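You operate a simulated robot arm through the tools that you are given. There is no shell and no other tool. Be economical: measure what you need, move in short steps, check, and stop when the job is done.

You run a simulated two-armed robot. Do the job below in one go: nothing can be reset, and whatever is moved stays where it is left.

JOB
Pick up the orange hex key with one hand, pass it to the other hand and put it on the top of the batt rack.

The check looks at the end state, three seconds after you hand in, the way a careful person would. Anything else that was tipped, shoved, dropped, spilled or broken makes it a failure.

ROBOT AND FRAMES
Two 7-joint arms with two-finger parallel grippers on one trunk, on a base that drives. Base frame: it is fixed to the floor where the robot stands at the start and does not move with it; the origin is under the middle of the robot, x ahead of it, y to its left, z up. Readings come in mm, rad, newtons and seconds.
The left shoulder is at the start at [70, 177, 645], the right one opposite. With the tool pointing down near the work surface each hand reaches from about 280 to 720 mm from the robot's upright axis, wherever it stands, measured 20 degrees to its own side. Places, roughly: top of the batt rack [1100, -100, 800]. Payload 3.43 kg a hand.
Tool frame (each hand has its own): the origin (TCP) lies between the finger pads and is the grasp point; the fingertips stand 30 mm ahead of it; z points along the fingers, y is the line along which they close. Largest opening 94 mm; finger width 28, thickness 10; the body of the gripper, 50 by 96 mm, starts 55 mm behind the TCP.
Orientation is told as [roll, pitch, yaw] about the base's x, y, z axes, in that order, counted from this pose: with the fingers straight down and closing along the base's y, the tool's x points along the base's -x, its y along +y and its z along -z.

CONTROLS
- The arms move only by the tool drive_tool. It takes "left_steps", "right_steps" or both (then of equal length, played together; a hand with none holds still); each is a list of rows, each a list of 7 numbers: the shift along the tool's x, y, z in m, then the turn, a rotation vector about the tool's x, y, z in rad, then the finger opening in m, from 0 to 0.094. In form: [[dx, dy, dz, rx, ry, rz, fingers], ...]. A call has 1 to 10 rows; each row shifts and turns the commanded pose from where the row before left it, along the tool's axes as they then stand. A row lasts 0.2 s, in which the tool goes at most 50 mm and 0.15 rad; a call with a longer step from one row to the next is refused whole, and so is a gripper value outside its range. A pose out of reach is approached as far as the arm can. The call stops where the force on the tool passes 40 N (or 10 N more than at its start, if that is more) or the arm is blocked; 0.2 s more then pass. Each finger travels about 153 mm/s and halts on what it meets, pressing with about 33 N; the grip force reading is that of the motor and also rises with nothing between the fingers. The clock runs only during rows and for 0.2 s after the last one: add rows that do not move to give the fingers time. The reply holds the time, the measured pose of the TCP, the force on the tool along the base axes, the opening and the grip force, in the units named above and with some noise, with the torque about the TCP (base axes, N m) and any sound that the robot's microphone picked up.
- Cameras (640 x 400 px; columns grow to the right, rows downward): "scene" is now at [118.8, -13.9, 931.7]; the picture's right is [-0.21, -0.98, 0.00], its down [-0.82, 0.18, -0.54] and it looks along [0.53, -0.11, -0.84] (base axes); focal length 250 px, centre (320, 200). "left" rides on the left gripper at [76, -14, -102] in its tool frame; the picture's right is [0.18, 0.98, 0.00], its down [-0.75, 0.14, -0.64] and it looks along [-0.63, 0.12, 0.77] (tool axes); focal length 243 px, centre (320, 200). "right" rides on the right gripper at [76, 14, -103] in its tool frame; the picture's right is [-0.18, 0.98, 0.00], its down [-0.75, -0.14, -0.64] and it looks along [-0.63, -0.12, 0.77] (tool axes); focal length 243 px, centre (320, 200). There is no depth. A picture from a camera that has moved, and an enlarged one, comes with that camera's place and axes in the base frame and with its lens.
- grab_frame(camera): a new picture of that camera. It takes no simulated time.
- slide_trunk(by): slides the trunk up (or, below 0, down) by that many mm; the arms and the scene camera ride with it, the base frame stays. It gives what a move gives, with no picture.
- steer(legs): drives the robot by 1 to 6 legs, each [ahead, turn to the left] in mm and rad, along the robot's own axes; the way and the turn of a leg run together, so that a leg with both is an arc; at most 1500 mm and 3.142 rad a leg. The arms and the cameras ride along, it lands a little off, and it stops where it bumps. It gives what a move gives.
- pan_tilt(pan, tilt): turns the head with the scene camera to pan (to the left, within 1.501 rad either way) and tilt (down, from -0.506 to 1.204), counted from straight ahead of the robot. It gives what a move gives.
- close_up(camera, box): a new picture of the part [left, top, right, bottom] of that camera's present view, enlarged. It takes no simulated time.
- finish_job(): hands the job in; it is judged then, once.

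Go step by step. Nothing tells you exact positions but the pictures and the camera data: compare them with the known pose of the tool, close in by small moves and look again before you grip or let go. The budget is 120 turns and 92 pictures, counting those below and the enlarged ones. Unless the task says otherwise, let go and move clear before handing in, and close with one line.

The tools are called after "Emit:" as name(argument=value, ...) on one line, values as JSON. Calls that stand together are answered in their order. drive_tool: Moves the arms, as the interface text tells. Its arguments: {"type":"object","properties":{"left_steps":{"type":"array","items":{"type":"array","items":{"type":"number"}}},"right_steps":{"type":"array","items":{"type":"array","items":{"type":"number"}}}},"required":[]} The other tools are called the same way: slide_trunk (by) slides the trunk up or down; steer (legs) drives the base; pan_tilt (pan, tilt) turns the head that bears the scene camera; grab_frame (camera) takes a picture; close_up (camera, box) takes an enlarged picture of a part of a camera's view; finish_job () hands the job in.

At the start:

```text
clock: 0.0
left_eef_pos: [330.1, 138.3, 524.0]
left_ee_rot: [0.0, -0.001, 0.0]
left_wrist_force: [0.5, 0.3, -0.3]
left_ft_torque: [0.0, 0.0, -0.04]
left_gripper_width: 94.0
left_grip_force: 0.0
right_eef_pos: [362.0, -220.2, 536.3]
right_ee_rot: [0.0, 0.0, 0.004]
right_wrist_force: [0.0, -1.0, 0.3]
right_ft_torque: [-0.01, -0.01, -0.02]
right_gripper_width: 93.9
right_grip_force: 0.1
trunk travel left (down, up): [-225.0, 615.0]
robot x, y, heading: [-1.2, 0.2, 0.001]
head pan, tilt: [-0.211, 0.995]
```

scene: 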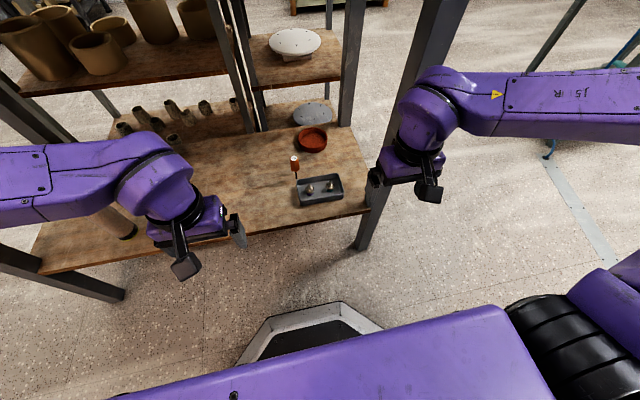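
right: 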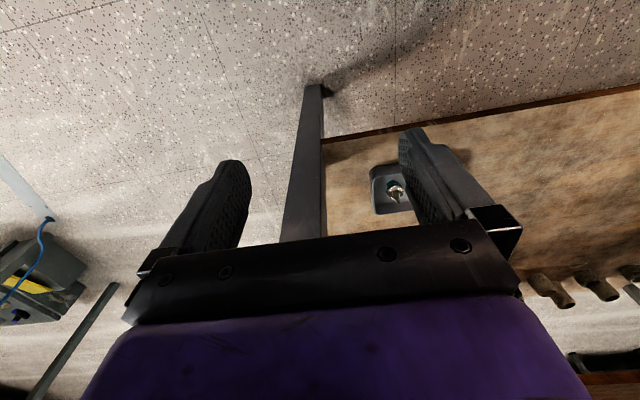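
left: 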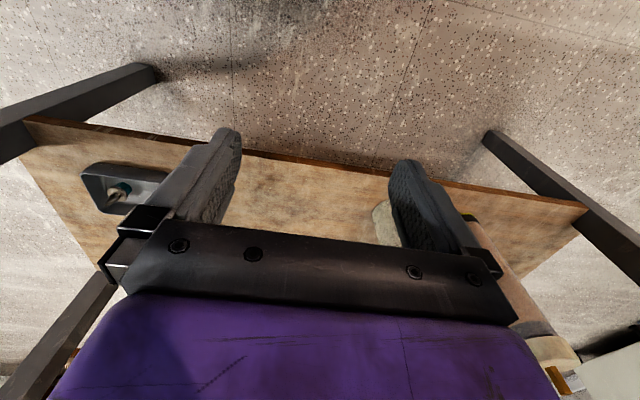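

I see a shelf with a tray, an orange-ish object near it and a red bowl; I need a closer look to find the hex key and the batt rack.

Emit:
close_up(camera="scene", box=[240, 90, 400, 220])

Emit:
pan_tilt(pan=-0.1, tilt=0.4)

Emit:
grab_frame(camera="scene")

```text
3.08 times, centred on (320, 155) of scene
camera zoom: at [118.8, -13.9, 931.7], right [-0.21, -0.98, 0.0], down [-0.82, 0.18, -0.54], along [0.53, -0.11, -0.84], focal length 770 px, centre (320, 338)
```

zoom: 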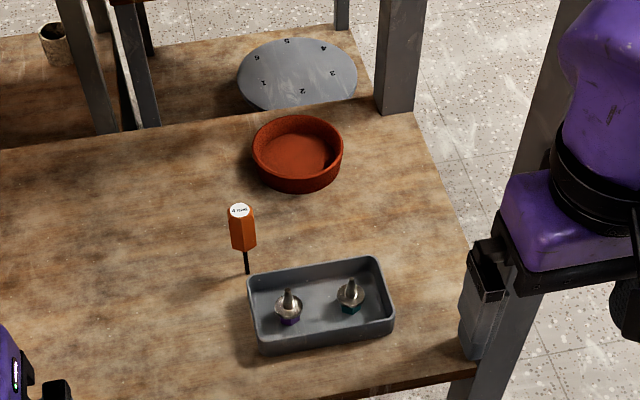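

```text
clock: 1.0
left_eef_pos: [331.5, 136.3, 524.3]
left_ee_rot: [0.0, 0.0, -0.001]
left_wrist_force: [-0.5, 0.8, 0.5]
left_ft_torque: [-0.01, 0.0, 0.01]
left_gripper_width: 93.6
left_grip_force: 0.1
right_eef_pos: [361.1, -219.2, 536.5]
right_ee_rot: [0.001, 0.0, 0.002]
right_wrist_force: [0.4, 0.4, 0.7]
right_ft_torque: [-0.01, 0.02, 0.01]
right_gripper_width: 93.7
right_grip_force: 0.1
trunk travel left (down, up): [-225.0, 615.0]
robot x, y, heading: [-0.3, 3.0, -0.002]
head pan, tilt: [-0.099, 0.4]
```

```text
87 pictures are left
camera scene: at [142.6, -8.4, 981.4], right [-0.1, -0.99, 0.0], down [-0.39, 0.04, -0.92], along [0.92, -0.09, -0.39], focal length 250 px, centre (320, 200)
```

scene: 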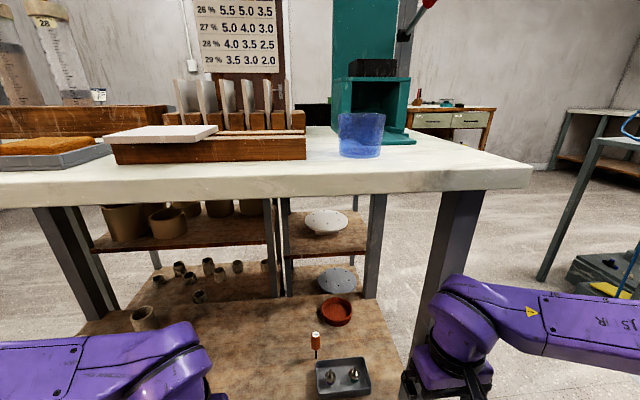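

The orange hex key stands upright on the low shelf near [597,-39], handle about z 357–410. Now I'll look at the things on the white table to work out the batt rack.

Emit:
close_up(camera="scene", box=[80, 40, 440, 265])

Emit:
pan_tilt(pan=0.2, tilt=0.2)

Emit:
grab_frame(camera="scene")

```text
1.78 times, centred on (260, 152) of scene
camera zoom: at [142.6, -8.4, 981.4], right [-0.1, -0.99, 0.0], down [-0.39, 0.04, -0.92], along [0.92, -0.09, -0.39], focal length 445 px, centre (427, 284)
```

zoom: 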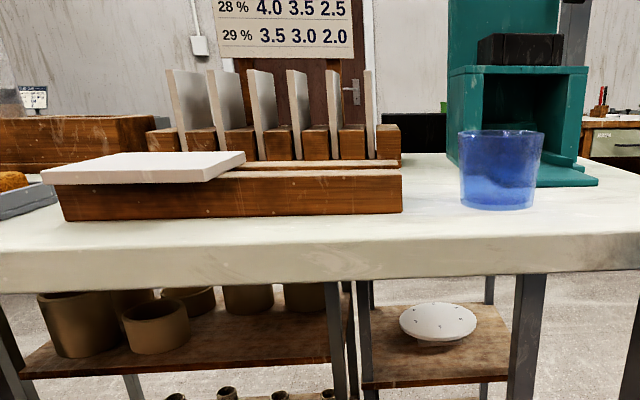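

```text
clock: 1.8
left_eef_pos: [332.1, 137.9, 524.8]
left_ee_rot: [0.0, 0.0, 0.0]
left_wrist_force: [1.0, 0.3, -0.2]
left_ft_torque: [-0.01, -0.02, 0.06]
left_gripper_width: 94.1
left_grip_force: 0.1
right_eef_pos: [361.1, -221.1, 535.9]
right_ee_rot: [-0.001, -0.002, 0.001]
right_wrist_force: [-1.2, 0.1, -0.2]
right_ft_torque: [-0.01, 0.02, 0.01]
right_gripper_width: 94.1
right_grip_force: 0.0
trunk travel left (down, up): [-225.0, 615.0]
robot x, y, heading: [1.0, -2.6, -0.001]
head pan, tilt: [0.201, 0.201]
```

```text
85 pictures are left
camera scene: at [141.7, 19.3, 1000.0], right [0.2, -0.98, 0.0], down [-0.2, -0.04, -0.98], along [0.96, 0.19, -0.2], focal length 250 px, centre (320, 200)
```

scene: 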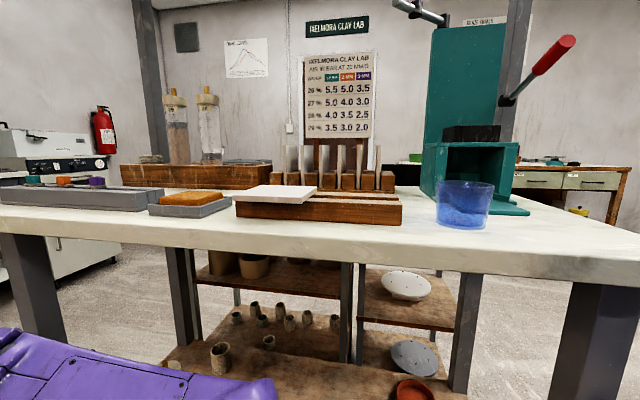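

The table top looks higher and nearer than I assumed, so I need a better baseline. I'll back off a bit and raise the trunk, then look again.

Emit:
steer(legs=[[-300, 0]])

Emit:
pan_tilt(pan=0.0, tilt=0.4)

Emit:
grab_frame(camera="scene")

Emit:
slide_trunk(by=300)

Emit:
grab_frame(camera="scene")

```text
clock: 3.8
left_eef_pos: [36.4, 136.2, 524.3]
left_ee_rot: [-0.001, 0.001, 0.002]
left_wrist_force: [-0.1, 0.3, 1.1]
left_ft_torque: [-0.01, 0.02, 0.0]
left_gripper_width: 93.9
left_grip_force: 0.0
right_eef_pos: [67.4, -220.6, 536.5]
right_ee_rot: [-0.002, 0.001, 0.0]
right_wrist_force: [-1.3, -0.1, -0.2]
right_ft_torque: [-0.01, 0.0, -0.03]
right_gripper_width: 94.4
right_grip_force: 0.0
trunk travel left (down, up): [-225.0, 615.0]
robot x, y, heading: [-291.1, -0.5, -0.003]
head pan, tilt: [0.201, 0.201]
```

```text
clock: 4.5
left_eef_pos: [36.1, 137.8, 524.5]
left_ee_rot: [0.0, 0.001, 0.001]
left_wrist_force: [0.1, 0.2, -0.1]
left_ft_torque: [0.0, 0.01, -0.03]
left_gripper_width: 93.9
left_grip_force: 0.1
right_eef_pos: [68.5, -219.6, 535.8]
right_ee_rot: [0.001, 0.001, 0.002]
right_wrist_force: [0.4, 0.6, 0.2]
right_ft_torque: [0.01, -0.03, 0.01]
right_gripper_width: 93.8
right_grip_force: 0.2
trunk travel left (down, up): [-225.0, 615.0]
robot x, y, heading: [-293.2, -2.4, -0.001]
head pan, tilt: [0.0, 0.4]
```

```text
84 pictures are left
camera scene: at [-151.1, 0.8, 981.6], right [0.0, -1.0, 0.0], down [-0.39, 0.0, -0.92], along [0.92, 0.0, -0.39], focal length 250 px, centre (320, 200)
```

scene: 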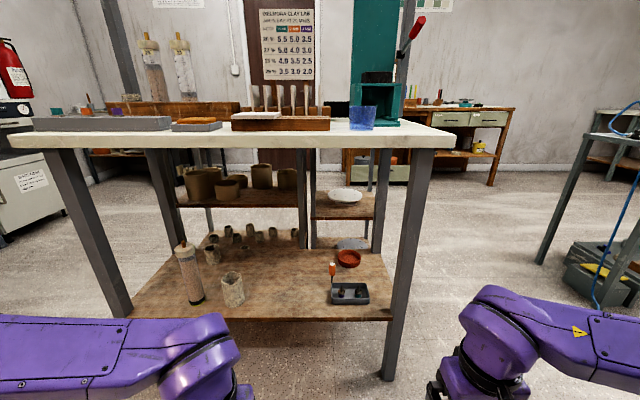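

```text
clock: 7.5
left_eef_pos: [37.7, 137.7, 825.0]
left_ee_rot: [-0.001, 0.0, 0.002]
left_wrist_force: [0.0, 0.3, -0.5]
left_ft_torque: [0.03, -0.03, 0.02]
left_gripper_width: 93.7
left_grip_force: 0.1
right_eef_pos: [67.6, -219.9, 836.5]
right_ee_rot: [-0.002, -0.001, 0.001]
right_wrist_force: [1.2, 0.2, 0.0]
right_ft_torque: [-0.01, -0.01, -0.02]
right_gripper_width: 94.1
right_grip_force: 0.1
trunk travel left (down, up): [-525.0, 315.0]
robot x, y, heading: [-297.9, -2.3, 0.004]
head pan, tilt: [0.0, 0.4]
```

```text
83 pictures are left
camera scene: at [-151.0, 0.7, 1281.5], right [0.0, -1.0, 0.0], down [-0.39, 0.0, -0.92], along [0.92, 0.0, -0.39], focal length 250 px, centre (320, 200)
```

scene: 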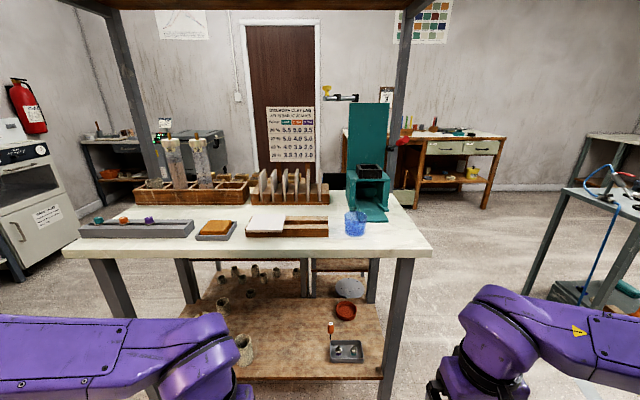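

Now it makes sense: a white table (front edge x≈414, top z≈880), the key on its lower shelf, and a disc-holding shelf unit behind it that is probably the batt rack (top about z 800). I'll raise further to see that unit's top.

Emit:
slide_trunk(by=310)

Emit:
grab_frame(camera="scene")

```text
clock: 10.6
left_eef_pos: [36.5, 137.4, 1134.1]
left_ee_rot: [0.0, -0.001, 0.003]
left_wrist_force: [0.0, 0.5, -0.3]
left_ft_torque: [0.02, -0.01, -0.03]
left_gripper_width: 94.1
left_grip_force: 0.0
right_eef_pos: [68.6, -220.4, 1145.9]
right_ee_rot: [0.001, 0.001, 0.001]
right_wrist_force: [-0.1, -0.2, 0.7]
right_ft_torque: [0.0, -0.05, 0.0]
right_gripper_width: 94.0
right_grip_force: 0.0
trunk travel left (down, up): [-835.0, 5.0]
robot x, y, heading: [-293.6, -4.5, 0.003]
head pan, tilt: [0.0, 0.4]
```

```text
82 pictures are left
camera scene: at [-151.0, 0.7, 1591.5], right [0.0, -1.0, 0.0], down [-0.39, 0.0, -0.92], along [0.92, 0.0, -0.39], focal length 250 px, centre (320, 200)
```

scene: 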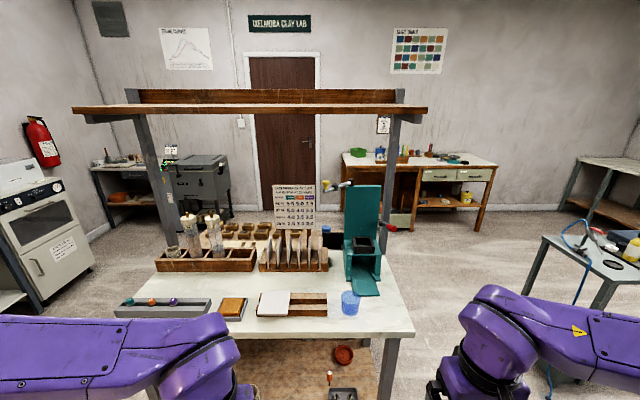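

Emit:
close_up(camera="scene", box=[220, 180, 420, 305])

```text
3.20 times, centred on (320, 242) of scene
camera zoom: at [-151.0, 0.7, 1591.5], right [0.0, -1.0, 0.0], down [-0.39, 0.0, -0.92], along [0.92, 0.0, -0.39], focal length 801 px, centre (320, 64)
```

zoom: 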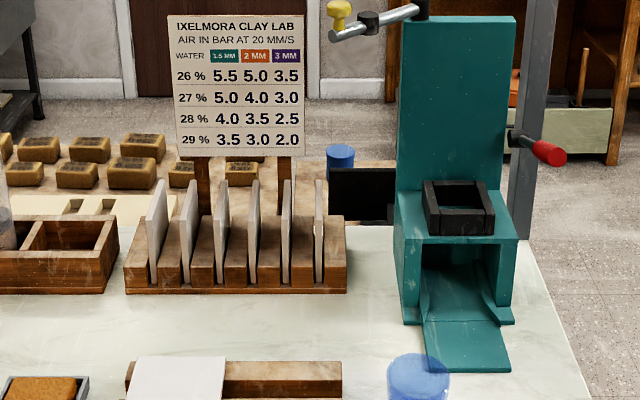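

The unit behind is best reached from the right side later. First the key: I lower the trunk and drive back to the start position.

Emit:
slide_trunk(by=-610)

Emit:
steer(legs=[[300, 0]])

Emit:
pan_tilt(pan=-0.05, tilt=0.85)

Emit:
grab_frame(camera="scene")

Emit:
close_up(camera="scene", box=[260, 80, 420, 180])

```text
refused: -610 is not a number from -400 to 400
```

```text
clock: 12.7
left_eef_pos: [332.8, 138.8, 1134.9]
left_ee_rot: [0.0, -0.002, 0.005]
left_wrist_force: [0.6, 0.0, 0.7]
left_ft_torque: [0.0, 0.0, 0.0]
left_gripper_width: 93.9
left_grip_force: 0.0
right_eef_pos: [364.3, -218.4, 1146.6]
right_ee_rot: [0.001, -0.002, 0.003]
right_wrist_force: [-0.7, -0.1, 0.1]
right_ft_torque: [-0.01, -0.01, -0.03]
right_gripper_width: 93.9
right_grip_force: 0.1
trunk travel left (down, up): [-835.0, 5.0]
robot x, y, heading: [2.7, 1.4, 0.003]
head pan, tilt: [0.0, 0.4]
```

```text
clock: 13.6
left_eef_pos: [335.9, 137.7, 1135.4]
left_ee_rot: [0.0, 0.001, 0.003]
left_wrist_force: [0.0, 0.0, -0.4]
left_ft_torque: [0.02, 0.04, 0.0]
left_gripper_width: 94.1
left_grip_force: 0.0
right_eef_pos: [368.0, -217.7, 1145.0]
right_ee_rot: [0.0, 0.0, 0.004]
right_wrist_force: [-0.1, 0.1, 0.2]
right_ft_torque: [0.02, 0.02, 0.04]
right_gripper_width: 94.1
right_grip_force: 0.0
trunk travel left (down, up): [-835.0, 5.0]
robot x, y, heading: [1.5, 1.3, -0.0]
head pan, tilt: [-0.051, 0.85]
```

```text
80 pictures are left
camera scene: at [132.8, -2.4, 1552.4], right [-0.05, -1.0, 0.0], down [-0.75, 0.04, -0.66], along [0.66, -0.03, -0.75], focal length 250 px, centre (320, 200)
```

scene: 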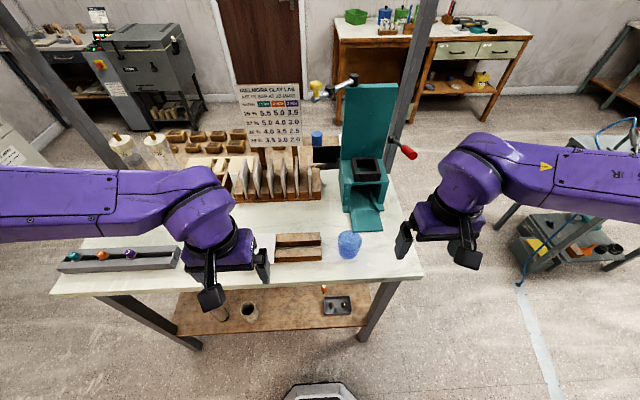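

```text
4.00 times, centred on (340, 130) of scene
camera zoom: at [132.8, -2.4, 1552.4], right [-0.05, -1.0, 0.0], down [-0.75, 0.04, -0.66], along [0.66, -0.03, -0.75], focal length 1001 px, centre (240, 480)
```

zoom: 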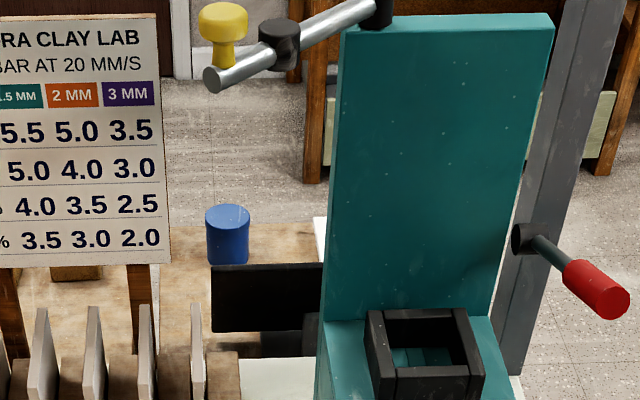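

The lowering was refused (limit 400 per call) so I'm high over the table edge; I back off before lowering.

Emit:
steer(legs=[[-300, 0]])

Emit:
slide_trunk(by=-310)

Emit:
slide_trunk(by=-310)

Emit:
steer(legs=[[290, 0]])

Emit:
grab_frame(camera="scene")

Emit:
close_up(camera="scene", box=[240, 90, 400, 190])

```text
clock: 15.6
left_eef_pos: [35.7, 137.3, 1134.0]
left_ee_rot: [-0.001, 0.001, 0.002]
left_wrist_force: [0.4, 0.4, 0.5]
left_ft_torque: [-0.01, -0.01, 0.01]
left_gripper_width: 93.9
left_grip_force: 0.1
right_eef_pos: [67.3, -219.7, 1144.9]
right_ee_rot: [0.0, 0.001, 0.003]
right_wrist_force: [0.0, 0.4, -1.0]
right_ft_torque: [0.0, 0.01, 0.02]
right_gripper_width: 94.0
right_grip_force: 0.0
trunk travel left (down, up): [-835.0, 5.0]
robot x, y, heading: [-296.5, -2.7, 0.002]
head pan, tilt: [-0.051, 0.85]
```

```text
clock: 18.7
left_eef_pos: [35.9, 138.7, 824.1]
left_ee_rot: [0.002, 0.001, 0.003]
left_wrist_force: [-0.6, -0.6, 0.4]
left_ft_torque: [-0.02, 0.02, -0.02]
left_gripper_width: 94.0
left_grip_force: 0.1
right_eef_pos: [66.3, -219.8, 836.5]
right_ee_rot: [0.0, 0.001, 0.002]
right_wrist_force: [-0.8, 0.4, 0.3]
right_ft_torque: [0.0, -0.03, 0.01]
right_gripper_width: 93.9
right_grip_force: 0.0
trunk travel left (down, up): [-525.0, 315.0]
robot x, y, heading: [-296.7, -1.3, 0.006]
head pan, tilt: [-0.051, 0.85]
```

```text
clock: 21.8
left_eef_pos: [34.0, 137.6, 515.0]
left_ee_rot: [0.0, 0.0, 0.004]
left_wrist_force: [0.1, -0.2, 0.0]
left_ft_torque: [-0.04, 0.01, -0.02]
left_gripper_width: 94.3
left_grip_force: 0.0
right_eef_pos: [65.2, -220.5, 526.4]
right_ee_rot: [0.001, -0.001, 0.004]
right_wrist_force: [0.2, -0.2, 0.0]
right_ft_torque: [0.0, 0.02, -0.01]
right_gripper_width: 94.2
right_grip_force: 0.1
trunk travel left (down, up): [-215.0, 625.0]
robot x, y, heading: [-295.9, -2.0, 0.002]
head pan, tilt: [-0.051, 0.85]
```

```text
clock: 23.8
left_eef_pos: [321.9, 139.2, 514.1]
left_ee_rot: [-0.001, 0.001, 0.008]
left_wrist_force: [0.8, 0.1, 0.0]
left_ft_torque: [0.01, 0.0, -0.02]
left_gripper_width: 94.1
left_grip_force: 0.1
right_eef_pos: [355.2, -216.9, 526.2]
right_ee_rot: [0.001, 0.001, 0.007]
right_wrist_force: [-0.5, -0.3, -0.2]
right_ft_torque: [0.03, -0.01, -0.04]
right_gripper_width: 94.4
right_grip_force: 0.0
trunk travel left (down, up): [-215.0, 625.0]
robot x, y, heading: [-11.1, 4.6, 0.009]
head pan, tilt: [-0.051, 0.85]
```

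```text
78 pictures are left
camera scene: at [120.4, -1.4, 932.4], right [-0.04, -1.0, 0.0], down [-0.75, 0.03, -0.66], along [0.66, -0.03, -0.75], focal length 250 px, centre (320, 200)
```

scene: 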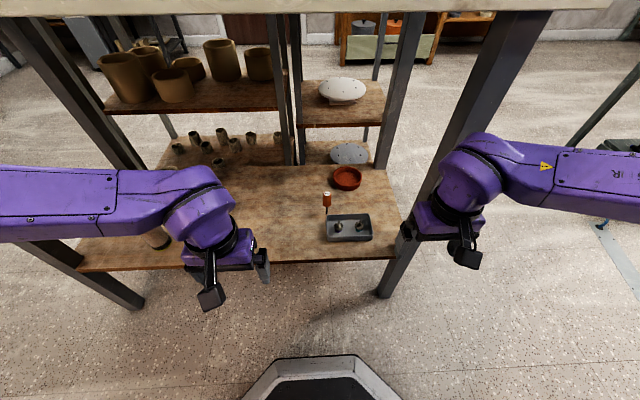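

```text
4.00 times, centred on (320, 140) of scene
camera zoom: at [120.4, -1.4, 932.4], right [-0.04, -1.0, 0.0], down [-0.75, 0.03, -0.66], along [0.66, -0.03, -0.75], focal length 1001 px, centre (320, 440)
```

zoom: 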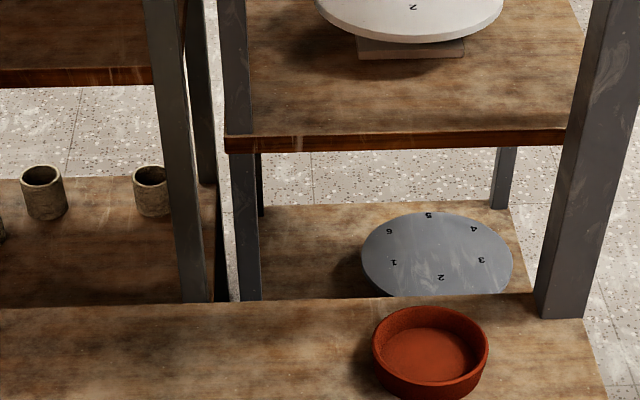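

The unit behind, holding the discs, is the batt rack. Now I move the left hand high over the shelf toward the key at about [600,-41].

Emit:
drive_tool(left_steps=[[-0.039, -0.029, 0, 0, 0, 0, 0.094], [-0.039, -0.029, 0, 0, 0, 0, 0.094], [-0.039, -0.029, 0, 0, 0, 0, 0.094], [-0.039, -0.029, 0, 0, 0, 0, 0.094], [-0.039, -0.029, 0, 0, 0, 0, 0.094], [-0.039, -0.029, 0, 0, 0, 0, 0.094], [0, 0, 0, 0, 0, 0, 0.094]])

Emit:
grab_frame(camera="left")

Emit:
grab_frame(camera="scene")

```text
clock: 25.4
left_eef_pos: [558.5, -32.9, 513.1]
left_ee_rot: [0.0, 0.001, 0.005]
left_wrist_force: [0.5, 0.5, 0.6]
left_ft_torque: [-0.04, 0.03, 0.01]
left_gripper_width: 94.0
left_grip_force: 0.1
right_eef_pos: [354.9, -217.8, 525.8]
right_ee_rot: [0.001, 0.0, 0.008]
right_wrist_force: [0.4, 0.6, -0.5]
right_ft_torque: [-0.01, 0.02, 0.0]
right_gripper_width: 93.9
right_grip_force: 0.1
trunk travel left (down, up): [-215.0, 625.0]
robot x, y, heading: [-10.9, -0.2, 0.004]
head pan, tilt: [-0.051, 0.85]
```

```text
76 pictures are left
camera left: at [482.0, -45.7, 617.0], right [-0.19, 0.98, 0.0], down [0.75, 0.15, 0.64], along [0.63, 0.12, -0.77], focal length 243 px, centre (320, 200)
```

left: 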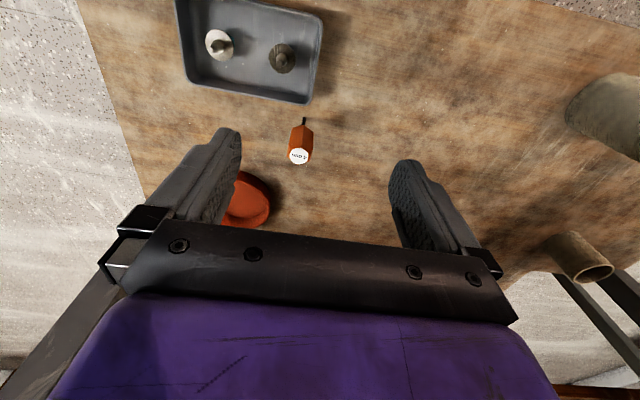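

```text
75 pictures are left
camera scene: at [120.3, -1.6, 932.4], right [-0.04, -1.0, 0.0], down [-0.75, 0.03, -0.66], along [0.66, -0.03, -0.75], focal length 250 px, centre (320, 200)
```

scene: 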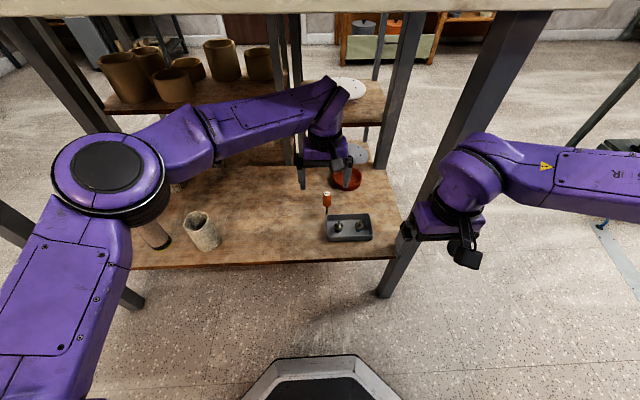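

The key is at about [601,-44] with its top at z≈410. I align above it, narrow the fingers and descend to just above.

Emit:
drive_tool(left_steps=[[-0.0425, -0.0105, 0, 0, 0, 0, 0.08], [0, 0, 0.03, 0, 0, 0, 0.07], [0, 0, 0.03, 0, 0, 0, 0.07], [0, 0, 0, 0, 0, 0, 0.07]])

Emit:
grab_frame(camera="left")

```text
clock: 26.4
left_eef_pos: [598.1, -41.1, 454.4]
left_ee_rot: [0.0, 0.0, 0.007]
left_wrist_force: [-0.8, -0.8, -0.4]
left_ft_torque: [0.0, 0.03, -0.03]
left_gripper_width: 70.0
left_grip_force: 0.2
right_eef_pos: [354.5, -216.4, 525.8]
right_ee_rot: [0.001, 0.0, 0.008]
right_wrist_force: [0.1, -0.8, 0.3]
right_ft_torque: [0.02, -0.01, 0.02]
right_gripper_width: 93.8
right_grip_force: 0.1
trunk travel left (down, up): [-215.0, 625.0]
robot x, y, heading: [-9.6, 0.6, 0.006]
head pan, tilt: [-0.051, 0.85]
```

```text
74 pictures are left
camera left: at [523.0, -55.8, 556.9], right [-0.19, 0.98, 0.0], down [0.75, 0.15, 0.64], along [0.63, 0.12, -0.77], focal length 243 px, centre (320, 200)
```

left: 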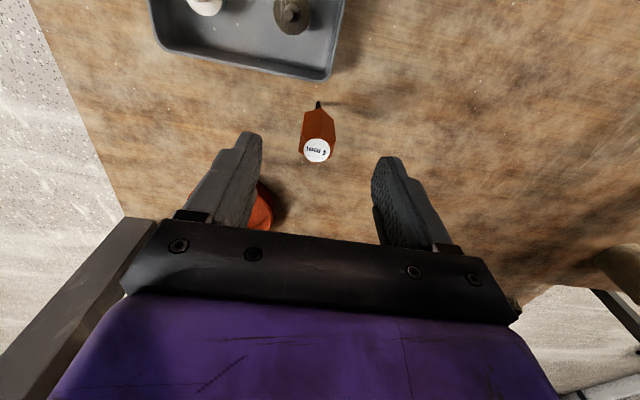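

Aligned within 2–3 mm. I correct, descend to TCP z≈412 and close on the upper half of the handle.

Emit:
drive_tool(left_steps=[[-0.002, -0.0025, 0.02, 0, 0, 0, 0.07], [0, 0, 0.022, 0, 0, 0, 0.07], [0, 0, 0, 0, 0, 0, 0.07]])

Emit:
grab_frame(camera="left")

Emit:
close_up(camera="scene", box=[260, 130, 400, 230])

```text
clock: 27.2
left_eef_pos: [601.9, -45.9, 411.4]
left_ee_rot: [-0.001, 0.0, 0.006]
left_wrist_force: [0.3, -0.1, 0.6]
left_ft_torque: [0.0, -0.01, 0.03]
left_gripper_width: 70.0
left_grip_force: 0.0
right_eef_pos: [355.5, -217.3, 525.1]
right_ee_rot: [0.0, 0.002, 0.007]
right_wrist_force: [0.3, 0.1, -0.2]
right_ft_torque: [-0.02, 0.02, 0.04]
right_gripper_width: 94.0
right_grip_force: 0.1
trunk travel left (down, up): [-215.0, 625.0]
robot x, y, heading: [-10.2, 2.8, 0.01]
head pan, tilt: [-0.051, 0.85]
```

```text
73 pictures are left
camera left: at [525.8, -59.0, 515.1], right [-0.19, 0.98, 0.0], down [0.75, 0.15, 0.64], along [0.63, 0.12, -0.77], focal length 243 px, centre (320, 200)
```

left: 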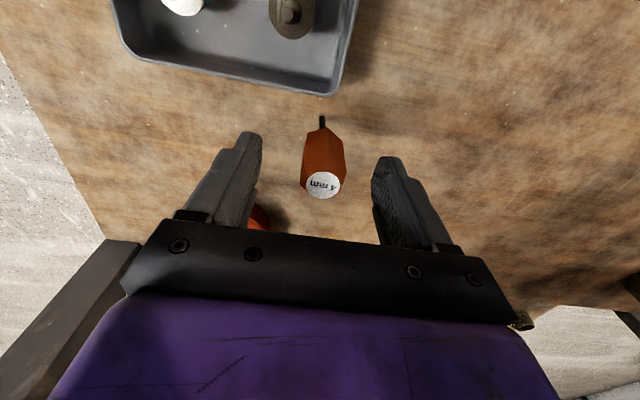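

```text
4.00 times, centred on (330, 180) of scene
camera zoom: at [120.3, -1.5, 932.4], right [-0.04, -1.0, 0.0], down [-0.75, 0.03, -0.66], along [0.66, -0.03, -0.75], focal length 1001 px, centre (280, 280)
```

zoom: 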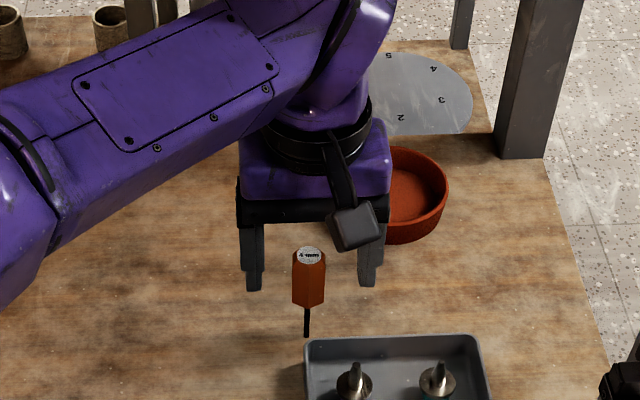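

All views agree that the handle is centred between the fingers. Closing.

Emit:
drive_tool(left_steps=[[0, 0.001, 0, 0, 0, 0, 0.04], [0, 0, 0, 0, 0, 0, 0.025], [0, 0, 0, 0, 0, 0, 0.015], [0, 0, 0, 0, 0, 0, 0.015]])

Emit:
grab_frame(camera="left")

```text
clock: 28.2
left_eef_pos: [601.5, -44.4, 412.2]
left_ee_rot: [0.0, -0.001, 0.007]
left_wrist_force: [0.7, 0.2, -0.2]
left_ft_torque: [-0.02, 0.01, 0.01]
left_gripper_width: 25.8
left_grip_force: 32.7
right_eef_pos: [355.9, -217.5, 525.2]
right_ee_rot: [-0.002, 0.0, 0.007]
right_wrist_force: [0.3, 0.3, 0.2]
right_ft_torque: [0.02, 0.01, -0.02]
right_gripper_width: 94.0
right_grip_force: 0.1
trunk travel left (down, up): [-215.0, 625.0]
robot x, y, heading: [-7.6, 3.3, 0.007]
head pan, tilt: [-0.051, 0.85]
```

```text
71 pictures are left
camera left: at [526.0, -58.1, 515.2], right [-0.19, 0.98, 0.0], down [0.75, 0.15, 0.64], along [0.63, 0.12, -0.77], focal length 243 px, centre (320, 200)
```

left: 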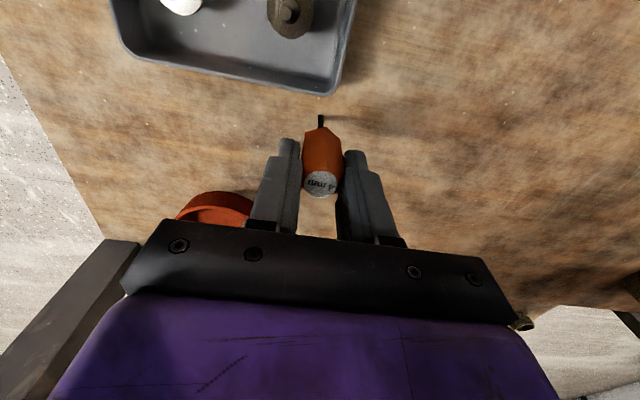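

Gripped at 25.8 mm. I lift straight up and check.

Emit:
drive_tool(left_steps=[[0, 0, -0.02, 0, 0, 0, 0.015], [0, 0, -0.04, 0, 0, 0, 0.015], [0, 0, -0.04, 0, 0, 0, 0.015], [0, 0, 0, 0, 0, 0, 0.015]])

Emit:
close_up(camera="scene", box=[240, 80, 400, 240])

```text
clock: 29.2
left_eef_pos: [601.4, -43.2, 502.7]
left_ee_rot: [-0.001, -0.002, 0.007]
left_wrist_force: [-0.4, -0.6, 0.0]
left_ft_torque: [-0.01, 0.03, 0.02]
left_gripper_width: 25.6
left_grip_force: 32.6
left hand out of reach, approached as far as the arm can: row 3
right_eef_pos: [354.1, -216.4, 525.8]
right_ee_rot: [-0.001, 0.0, 0.007]
right_wrist_force: [0.0, -0.1, -0.1]
right_ft_torque: [0.0, 0.01, 0.01]
right_gripper_width: 94.0
right_grip_force: 0.0
trunk travel left (down, up): [-215.0, 625.0]
robot x, y, heading: [-9.7, 3.7, 0.009]
head pan, tilt: [-0.051, 0.85]
```

```text
2.50 times, centred on (320, 160) of scene
camera zoom: at [120.2, -1.6, 932.4], right [-0.04, -1.0, 0.0], down [-0.75, 0.03, -0.66], along [0.66, -0.03, -0.75], focal length 626 px, centre (320, 300)
```

zoom: 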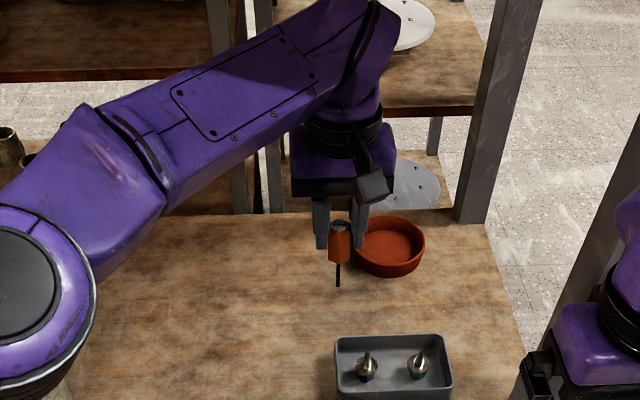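

The key is held and off the shelf. I bring the hand back out the way it came, then back the base away.

Emit:
drive_tool(left_steps=[[0.039, 0.028, 0, 0, 0, 0, 0.015], [0.039, 0.028, 0, 0, 0, 0, 0.015], [0.039, 0.028, 0, 0, 0, 0, 0.015], [0.039, 0.028, 0, 0, 0, 0, 0.015], [0.039, 0.028, 0, 0, 0, 0, 0.015], [0.039, 0.028, 0, 0, 0, 0, 0.015], [0.03, 0, 0, 0, 0, 0, 0.015], [0, 0, 0, 0, 0, 0, 0.015]])

Emit:
steer(legs=[[-450, 0]])

Emit:
grab_frame(camera="scene")

```text
clock: 31.0
left_eef_pos: [337.0, 122.9, 502.6]
left_ee_rot: [-0.001, -0.001, 0.006]
left_wrist_force: [0.1, -0.2, -0.3]
left_ft_torque: [0.04, 0.02, 0.01]
left_gripper_width: 25.7
left_grip_force: 32.7
right_eef_pos: [355.4, -216.9, 525.1]
right_ee_rot: [-0.001, -0.002, 0.006]
right_wrist_force: [-0.2, -0.2, -0.3]
right_ft_torque: [0.02, -0.02, -0.02]
right_gripper_width: 93.8
right_grip_force: 0.1
trunk travel left (down, up): [-215.0, 625.0]
robot x, y, heading: [-6.9, 3.2, 0.006]
head pan, tilt: [-0.051, 0.85]
```

```text
clock: 33.6
left_eef_pos: [-105.8, 119.2, 502.6]
left_ee_rot: [-0.001, 0.001, 0.009]
left_wrist_force: [-0.3, 0.3, -0.7]
left_ft_torque: [-0.01, 0.0, 0.0]
left_gripper_width: 25.7
left_grip_force: 33.2
right_eef_pos: [-85.7, -219.7, 525.5]
right_ee_rot: [0.0, 0.002, 0.008]
right_wrist_force: [0.1, 0.8, 0.7]
right_ft_torque: [-0.01, -0.05, -0.02]
right_gripper_width: 94.0
right_grip_force: 0.0
trunk travel left (down, up): [-215.0, 625.0]
robot x, y, heading: [-454.7, -2.4, 0.015]
head pan, tilt: [-0.051, 0.85]
```

```text
69 pictures are left
camera scene: at [-321.5, -4.4, 932.4], right [-0.04, -1.0, 0.0], down [-0.75, 0.03, -0.66], along [0.66, -0.03, -0.75], focal length 250 px, centre (320, 200)
```

scene: 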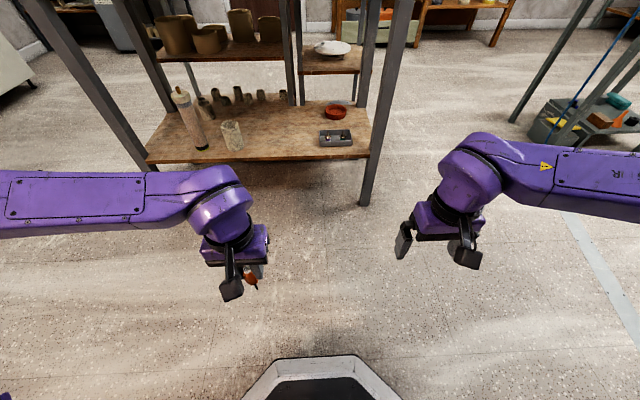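

The key hangs well from the left hand. Now I turn the left hand to point to the right (key horizontal) and turn the right hand a quarter so its fingers close along x.

Emit:
drive_tool(left_steps=[[0, 0, 0, 0.149, 0, 0, 0.015], [0, 0, 0, 0.149, 0, 0, 0.015], [0, 0, 0, 0.149, 0, 0, 0.015], [0, 0, 0, 0.149, 0, 0, 0.015], [0, 0, 0, 0.149, 0, 0, 0.015], [0, 0, 0, 0.149, 0, 0, 0.015], [0, 0, 0, 0.149, 0, 0, 0.015], [0, 0, 0, 0.149, 0, 0, 0.015], [0, 0, 0, 0.149, 0, 0, 0.015], [0, 0, 0, 0.149, 0, 0, 0.015]], right_steps=[[0, 0, -0.01, 0, 0, -0.149, 0.094], [0, 0, -0.01, 0, 0, -0.149, 0.094], [0, 0, -0.01, 0, 0, -0.149, 0.094], [0, 0, -0.01, 0, 0, -0.149, 0.094], [0, 0, -0.01, 0, 0, -0.149, 0.094], [0, 0, 0, 0, 0, -0.149, 0.094], [0, 0, 0, 0, 0, -0.149, 0.094], [0, 0, 0, 0, 0, -0.149, 0.094], [0, 0, 0, 0, 0, -0.149, 0.094], [0, 0, 0, 0, 0, -0.149, 0.094]])

Emit:
grab_frame(camera="scene")

```text
clock: 35.9
left_eef_pos: [-107.4, 95.2, 506.7]
left_ee_rot: [-1.245, -0.009, -0.046]
left_wrist_force: [-1.1, 0.9, -3.1]
left_ft_torque: [-0.11, -0.01, 0.03]
left_gripper_width: 25.8
left_grip_force: 33.2
left hand out of reach, approached as far as the arm can: row 8, 9, 10
right_eef_pos: [-127.7, -190.7, 514.2]
right_ee_rot: [-0.043, -0.05, 0.625]
right_wrist_force: [0.2, -0.4, 0.0]
right_ft_torque: [-0.04, 0.01, 0.0]
right_gripper_width: 93.8
right_grip_force: 0.0
right hand out of reach, approached as far as the arm can: row 3, 4, 5, 6, 7, 8, 9, 10
trunk travel left (down, up): [-215.0, 625.0]
robot x, y, heading: [-448.5, -0.9, 0.008]
head pan, tilt: [-0.051, 0.85]
```

```text
68 pictures are left
camera scene: at [-321.1, -3.1, 932.0], right [-0.04, -1.0, 0.0], down [-0.75, 0.03, -0.66], along [0.66, -0.03, -0.75], focal length 250 px, centre (320, 200)
```

scene: 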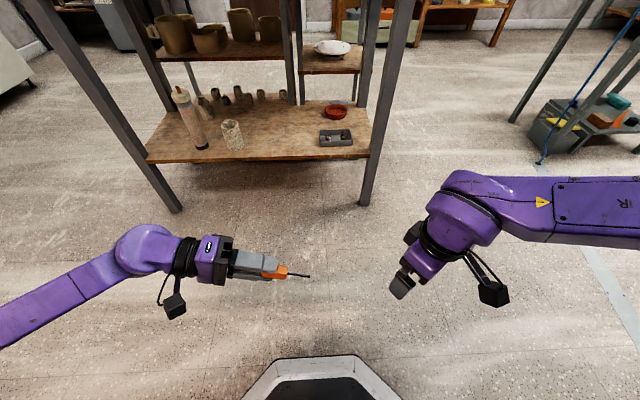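

The wrists hit their limits that way. I'll instead have the left hand point forward-right and the right hand turn the other way; first I undo these turns and move the left hand forward.

Emit:
drive_tool(left_steps=[[-0.02, 0, 0, -0.149, 0, 0, 0.015], [-0.02, 0, 0, -0.149, 0, 0, 0.015], [-0.02, 0, 0, -0.149, 0, 0, 0.015], [-0.02, 0, 0, -0.149, 0, 0, 0.015], [-0.02, 0, 0, -0.149, 0, 0, 0.015], [0, 0, 0, -0.149, 0, 0, 0.015], [0, 0, 0, -0.149, 0, 0, 0.015], [0, 0, 0, -0.149, 0, 0, 0.015]], right_steps=[[0, 0, 0, 0, 0, 0.149, 0.094], [0, 0, 0, 0, 0, 0.149, 0.094], [0, 0, 0, 0, 0, 0.149, 0.094], [0, 0, 0, 0, 0, 0.149, 0.094], [0, 0, 0, 0, 0, 0.149, 0.094], [0, 0, 0, 0, 0, 0.149, 0.094], [0, 0, 0, 0, 0, 0.149, 0.094], [0, 0, 0, 0, 0, 0.149, 0.094]])

```text
clock: 37.6
left_eef_pos: [-8.4, 90.4, 506.3]
left_ee_rot: [-0.049, -0.001, -0.048]
left_wrist_force: [0.0, 0.2, 0.1]
left_ft_torque: [-0.01, 0.0, -0.01]
left_gripper_width: 25.3
left_grip_force: 33.3
right_eef_pos: [-128.1, -190.9, 512.9]
right_ee_rot: [0.033, -0.061, -0.572]
right_wrist_force: [-0.2, 0.1, 0.2]
right_ft_torque: [0.01, -0.02, -0.03]
right_gripper_width: 93.8
right_grip_force: 0.0
trunk travel left (down, up): [-215.0, 625.0]
robot x, y, heading: [-447.8, -1.3, 0.007]
head pan, tilt: [-0.051, 0.85]
```

Emit:
drive_tool(left_steps=[[0, 0, 0, 0, -0.149, 0, 0.015], [0, 0, 0, 0, -0.149, 0, 0.015], [0, 0, 0, 0, -0.149, 0, 0.015], [0, 0, 0, 0, -0.149, 0, 0.015], [0, 0, 0, 0, -0.149, 0, 0.015], [0, 0, 0, 0, -0.149, 0, 0.015], [0, 0, 0, 0, -0.149, 0, 0.015], [0, 0, 0, 0, -0.149, 0, 0.015], [0, 0, 0, 0, -0.149, 0, 0.015], [0, 0, 0, 0, -0.149, 0, 0.015]])

Emit:
grab_frame(camera="scene")

```text
clock: 39.9
left_eef_pos: [-6.6, 88.5, 503.7]
left_ee_rot: [-0.599, -1.478, 0.55]
left_wrist_force: [0.0, -0.1, -0.5]
left_ft_torque: [-0.03, 0.02, 0.01]
left_gripper_width: 25.3
left_grip_force: 33.3
left hand out of reach, approached as far as the arm can: row 8
right_eef_pos: [-127.6, -190.4, 513.3]
right_ee_rot: [0.032, -0.06, -0.571]
right_wrist_force: [-0.8, -0.8, -0.2]
right_ft_torque: [-0.01, -0.01, 0.0]
right_gripper_width: 94.2
right_grip_force: 0.1
trunk travel left (down, up): [-215.0, 625.0]
robot x, y, heading: [-449.6, -1.8, 0.009]
head pan, tilt: [-0.051, 0.85]
```

```text
67 pictures are left
camera scene: at [-321.4, -4.6, 932.4], right [-0.04, -1.0, 0.0], down [-0.75, 0.03, -0.66], along [0.66, -0.03, -0.75], focal length 250 px, centre (320, 200)
```

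scene: 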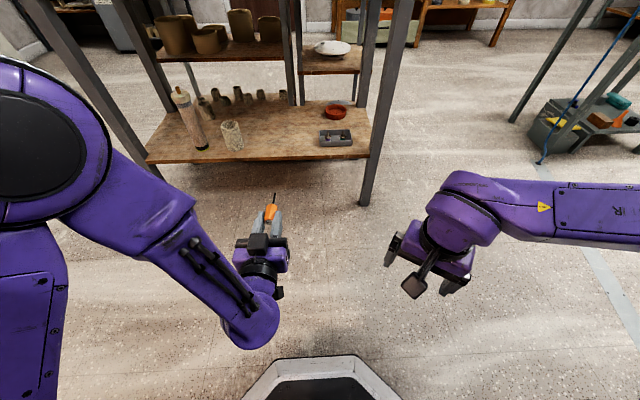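

Emit:
close_up(camera="scene", box=[200, 170, 360, 290])

Emit:
grab_frame(camera="left")

```text
3.33 times, centred on (280, 230) of scene
camera zoom: at [-321.4, -4.6, 932.4], right [-0.04, -1.0, 0.0], down [-0.75, 0.03, -0.66], along [0.66, -0.03, -0.75], focal length 834 px, centre (453, 100)
```

zoom: 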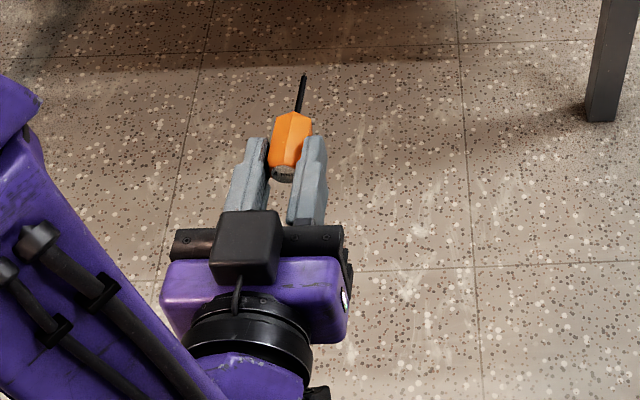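

```text
65 pictures are left
camera left: at [-114.5, 77.4, 436.9], right [0.03, 0.97, -0.23], down [-0.57, 0.21, 0.79], along [0.82, 0.11, 0.56], focal length 243 px, centre (320, 200)
```

left: 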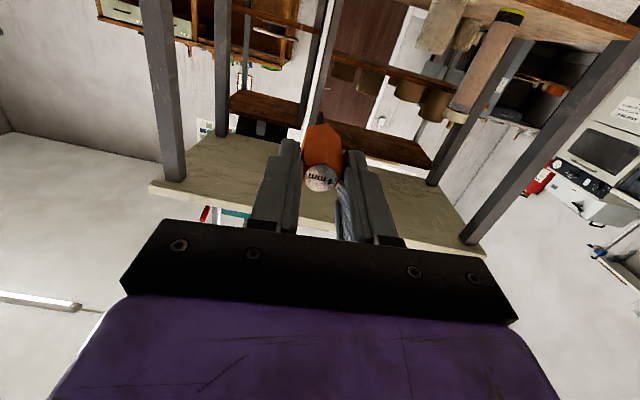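

The camera is under the hand and the key points forward. Now I yaw the left hand to the right by 0.6 rad and shift it toward the middle.

Emit:
drive_tool(left_steps=[[0, -0.04, 0, 0, 0, 0, 0.015], [0, -0.04, 0, 0, 0, 0, 0.015], [0, 0, 0, 0.149, 0, 0, 0.015], [0, 0, 0, 0.149, 0, 0, 0.015], [0, 0, 0, 0.149, 0, 0, 0.015], [0, 0, 0, 0.149, 0, 0, 0.015], [0, 0, 0, 0, 0, 0, 0.015]])

Emit:
grab_frame(camera="left")

Emit:
grab_frame(camera="scene")

```text
clock: 41.5
left_eef_pos: [-5.4, 11.7, 514.8]
left_ee_rot: [-1.343, -1.473, 0.705]
left_wrist_force: [0.1, -0.4, -1.7]
left_ft_torque: [0.01, 0.01, -0.02]
left_gripper_width: 25.3
left_grip_force: 33.3
right_eef_pos: [-127.8, -190.5, 513.3]
right_ee_rot: [0.034, -0.06, -0.571]
right_wrist_force: [1.1, 0.5, -0.7]
right_ft_torque: [-0.02, -0.03, -0.01]
right_gripper_width: 94.2
right_grip_force: 0.0
trunk travel left (down, up): [-215.0, 625.0]
robot x, y, heading: [-450.8, -0.3, 0.006]
head pan, tilt: [-0.051, 0.85]
```

```text
64 pictures are left
camera left: at [-102.3, 56.4, 442.3], right [0.57, 0.77, -0.28], down [-0.37, 0.54, 0.75], along [0.73, -0.32, 0.6], focal length 243 px, centre (320, 200)
```

left: 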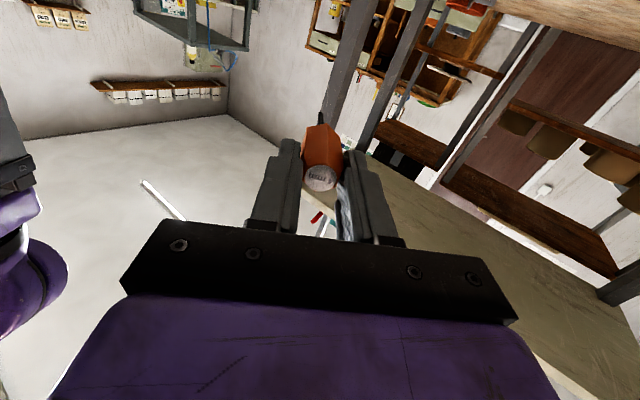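

```text
63 pictures are left
camera scene: at [-321.4, -4.5, 932.4], right [-0.04, -1.0, 0.0], down [-0.75, 0.03, -0.66], along [0.66, -0.03, -0.75], focal length 250 px, centre (320, 200)
```

scene: 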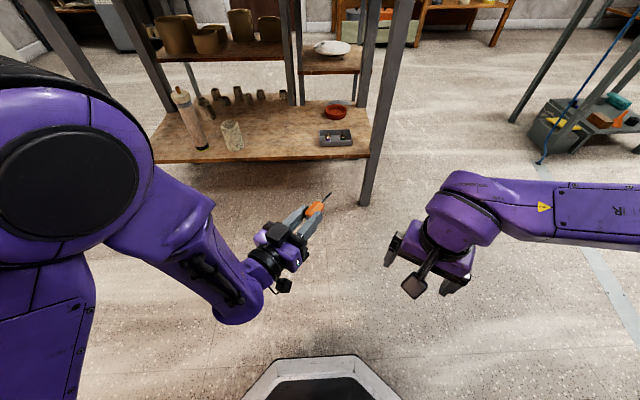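

The left axis now points along (0.80, −0.60, 0), key horizontal at z≈514. I bring the right hand to a spot ahead of the key tip, squared to the key, so it can later slide back over it.

Emit:
drive_tool(right_steps=[[0, 0, 0, 0.034, 0.06, 0.068, 0.094], [-0.0423, 0, 0, 0, 0, 0, 0.094], [-0.0423, 0, 0, 0, 0, 0, 0.094], [-0.0423, 0, 0, 0, 0, 0, 0.094], [0, 0.0468, -0.004, 0, 0, 0, 0.094], [0, 0.0468, -0.004, 0, 0, 0, 0.094], [0, 0.0468, -0.004, 0, 0, 0, 0.094], [0, 0.0468, -0.004, 0, 0, 0, 0.094], [0, 0.0468, -0.004, 0, 0, 0, 0.094], [0, 0, 0, 0, 0, 0, 0.094]])

Emit:
grab_frame(camera="scene")

Emit:
grab_frame(camera="right")

```text
clock: 43.6
left_eef_pos: [-6.2, 11.5, 511.4]
left_ee_rot: [-1.295, -1.467, 0.659]
left_wrist_force: [0.2, 0.8, -1.7]
left_ft_torque: [-0.01, 0.02, -0.01]
left_gripper_width: 25.2
left_grip_force: 32.7
right_eef_pos: [112.6, -75.5, 534.4]
right_ee_rot: [-0.001, 0.004, -0.637]
right_wrist_force: [-0.3, 0.2, -0.7]
right_ft_torque: [0.0, -0.02, -0.01]
right_gripper_width: 94.0
right_grip_force: 0.0
trunk travel left (down, up): [-215.0, 625.0]
robot x, y, heading: [-455.0, -2.6, 0.004]
head pan, tilt: [-0.051, 0.85]
```

```text
62 pictures are left
camera scene: at [-321.4, -4.3, 932.4], right [-0.04, -1.0, 0.0], down [-0.75, 0.03, -0.66], along [0.66, -0.03, -0.75], focal length 250 px, centre (320, 200)
```

scene: 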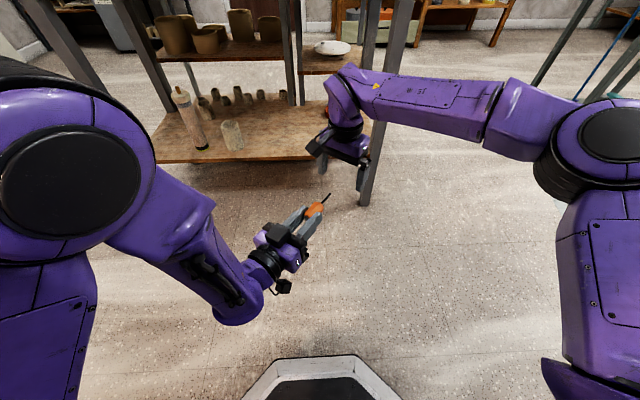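

```text
61 pictures are left
camera right: at [61.0, -17.8, 637.3], right [0.73, 0.68, 0.0], down [0.52, -0.56, 0.64], along [0.44, -0.47, -0.77], focal length 243 px, centre (320, 200)
```

right: 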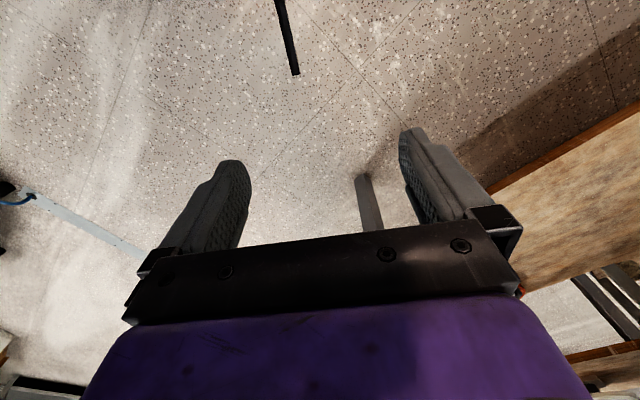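

The right hand is square to the key and centred within about 1 mm. I slide it back over the handle's lower end and lower it 4 mm.

Emit:
drive_tool(right_steps=[[0.03, 0, 0.004, 0, 0, 0, 0.07], [0.03, 0, 0, 0, 0, 0, 0.07], [0.02, 0, 0, 0, 0, 0, 0.06], [0.015, 0, 0, 0, 0, 0, 0.06], [0, 0, 0, 0, 0, 0, 0.06]])

Emit:
grab_frame(camera="right")

Emit:
close_up(camera="scene", box=[240, 130, 400, 250])

Emit:
grab_frame(camera="left")

```text
clock: 44.9
left_eef_pos: [-6.3, 11.3, 511.3]
left_ee_rot: [-1.312, -1.468, 0.674]
left_wrist_force: [-0.4, 0.4, -0.8]
left_ft_torque: [0.0, 0.04, 0.01]
left_gripper_width: 24.9
left_grip_force: 32.4
right_eef_pos: [38.3, -20.7, 530.0]
right_ee_rot: [0.0, 0.001, -0.637]
right_wrist_force: [-0.2, -0.4, 0.4]
right_ft_torque: [0.02, 0.02, 0.01]
right_gripper_width: 59.9
right_grip_force: 0.1
trunk travel left (down, up): [-215.0, 625.0]
robot x, y, heading: [-450.6, -0.1, 0.009]
head pan, tilt: [-0.051, 0.85]
```

```text
60 pictures are left
camera right: at [-14.8, 36.2, 632.2], right [0.73, 0.68, 0.0], down [0.52, -0.56, 0.64], along [0.44, -0.47, -0.77], focal length 243 px, centre (320, 200)
```

right: 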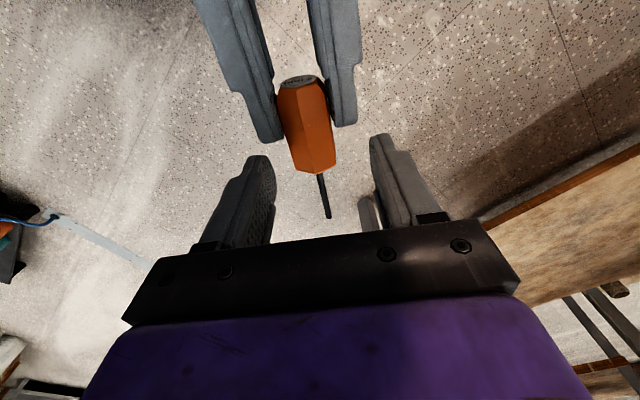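

```text
3.33 times, centred on (320, 190) of scene
camera zoom: at [-321.4, -4.4, 932.4], right [-0.04, -1.0, 0.0], down [-0.75, 0.03, -0.66], along [0.66, -0.03, -0.75], focal length 834 px, centre (320, 233)
```

zoom: 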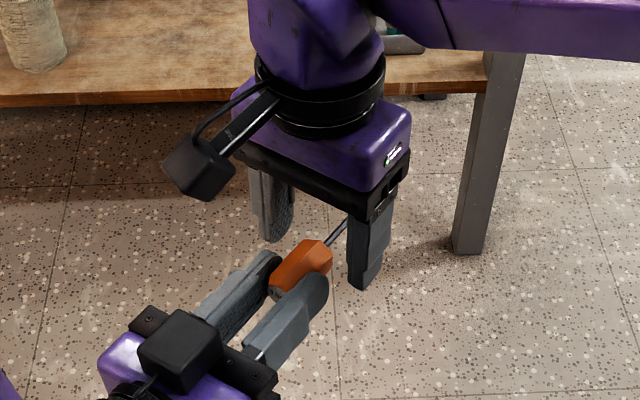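

```text
58 pictures are left
camera left: at [-103.1, 56.5, 440.9], right [0.57, 0.78, -0.28], down [-0.37, 0.54, 0.75], along [0.74, -0.32, 0.6], focal length 243 px, centre (320, 200)
```

left: 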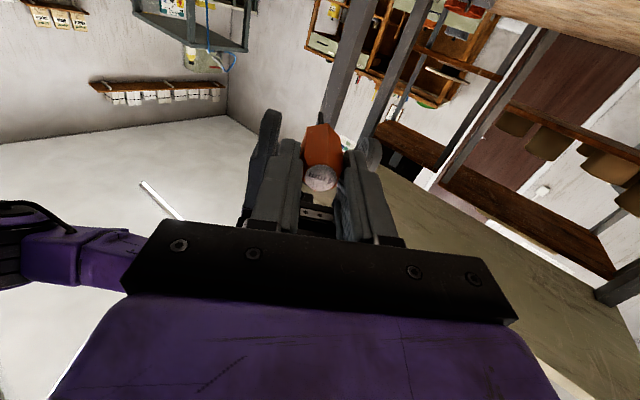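

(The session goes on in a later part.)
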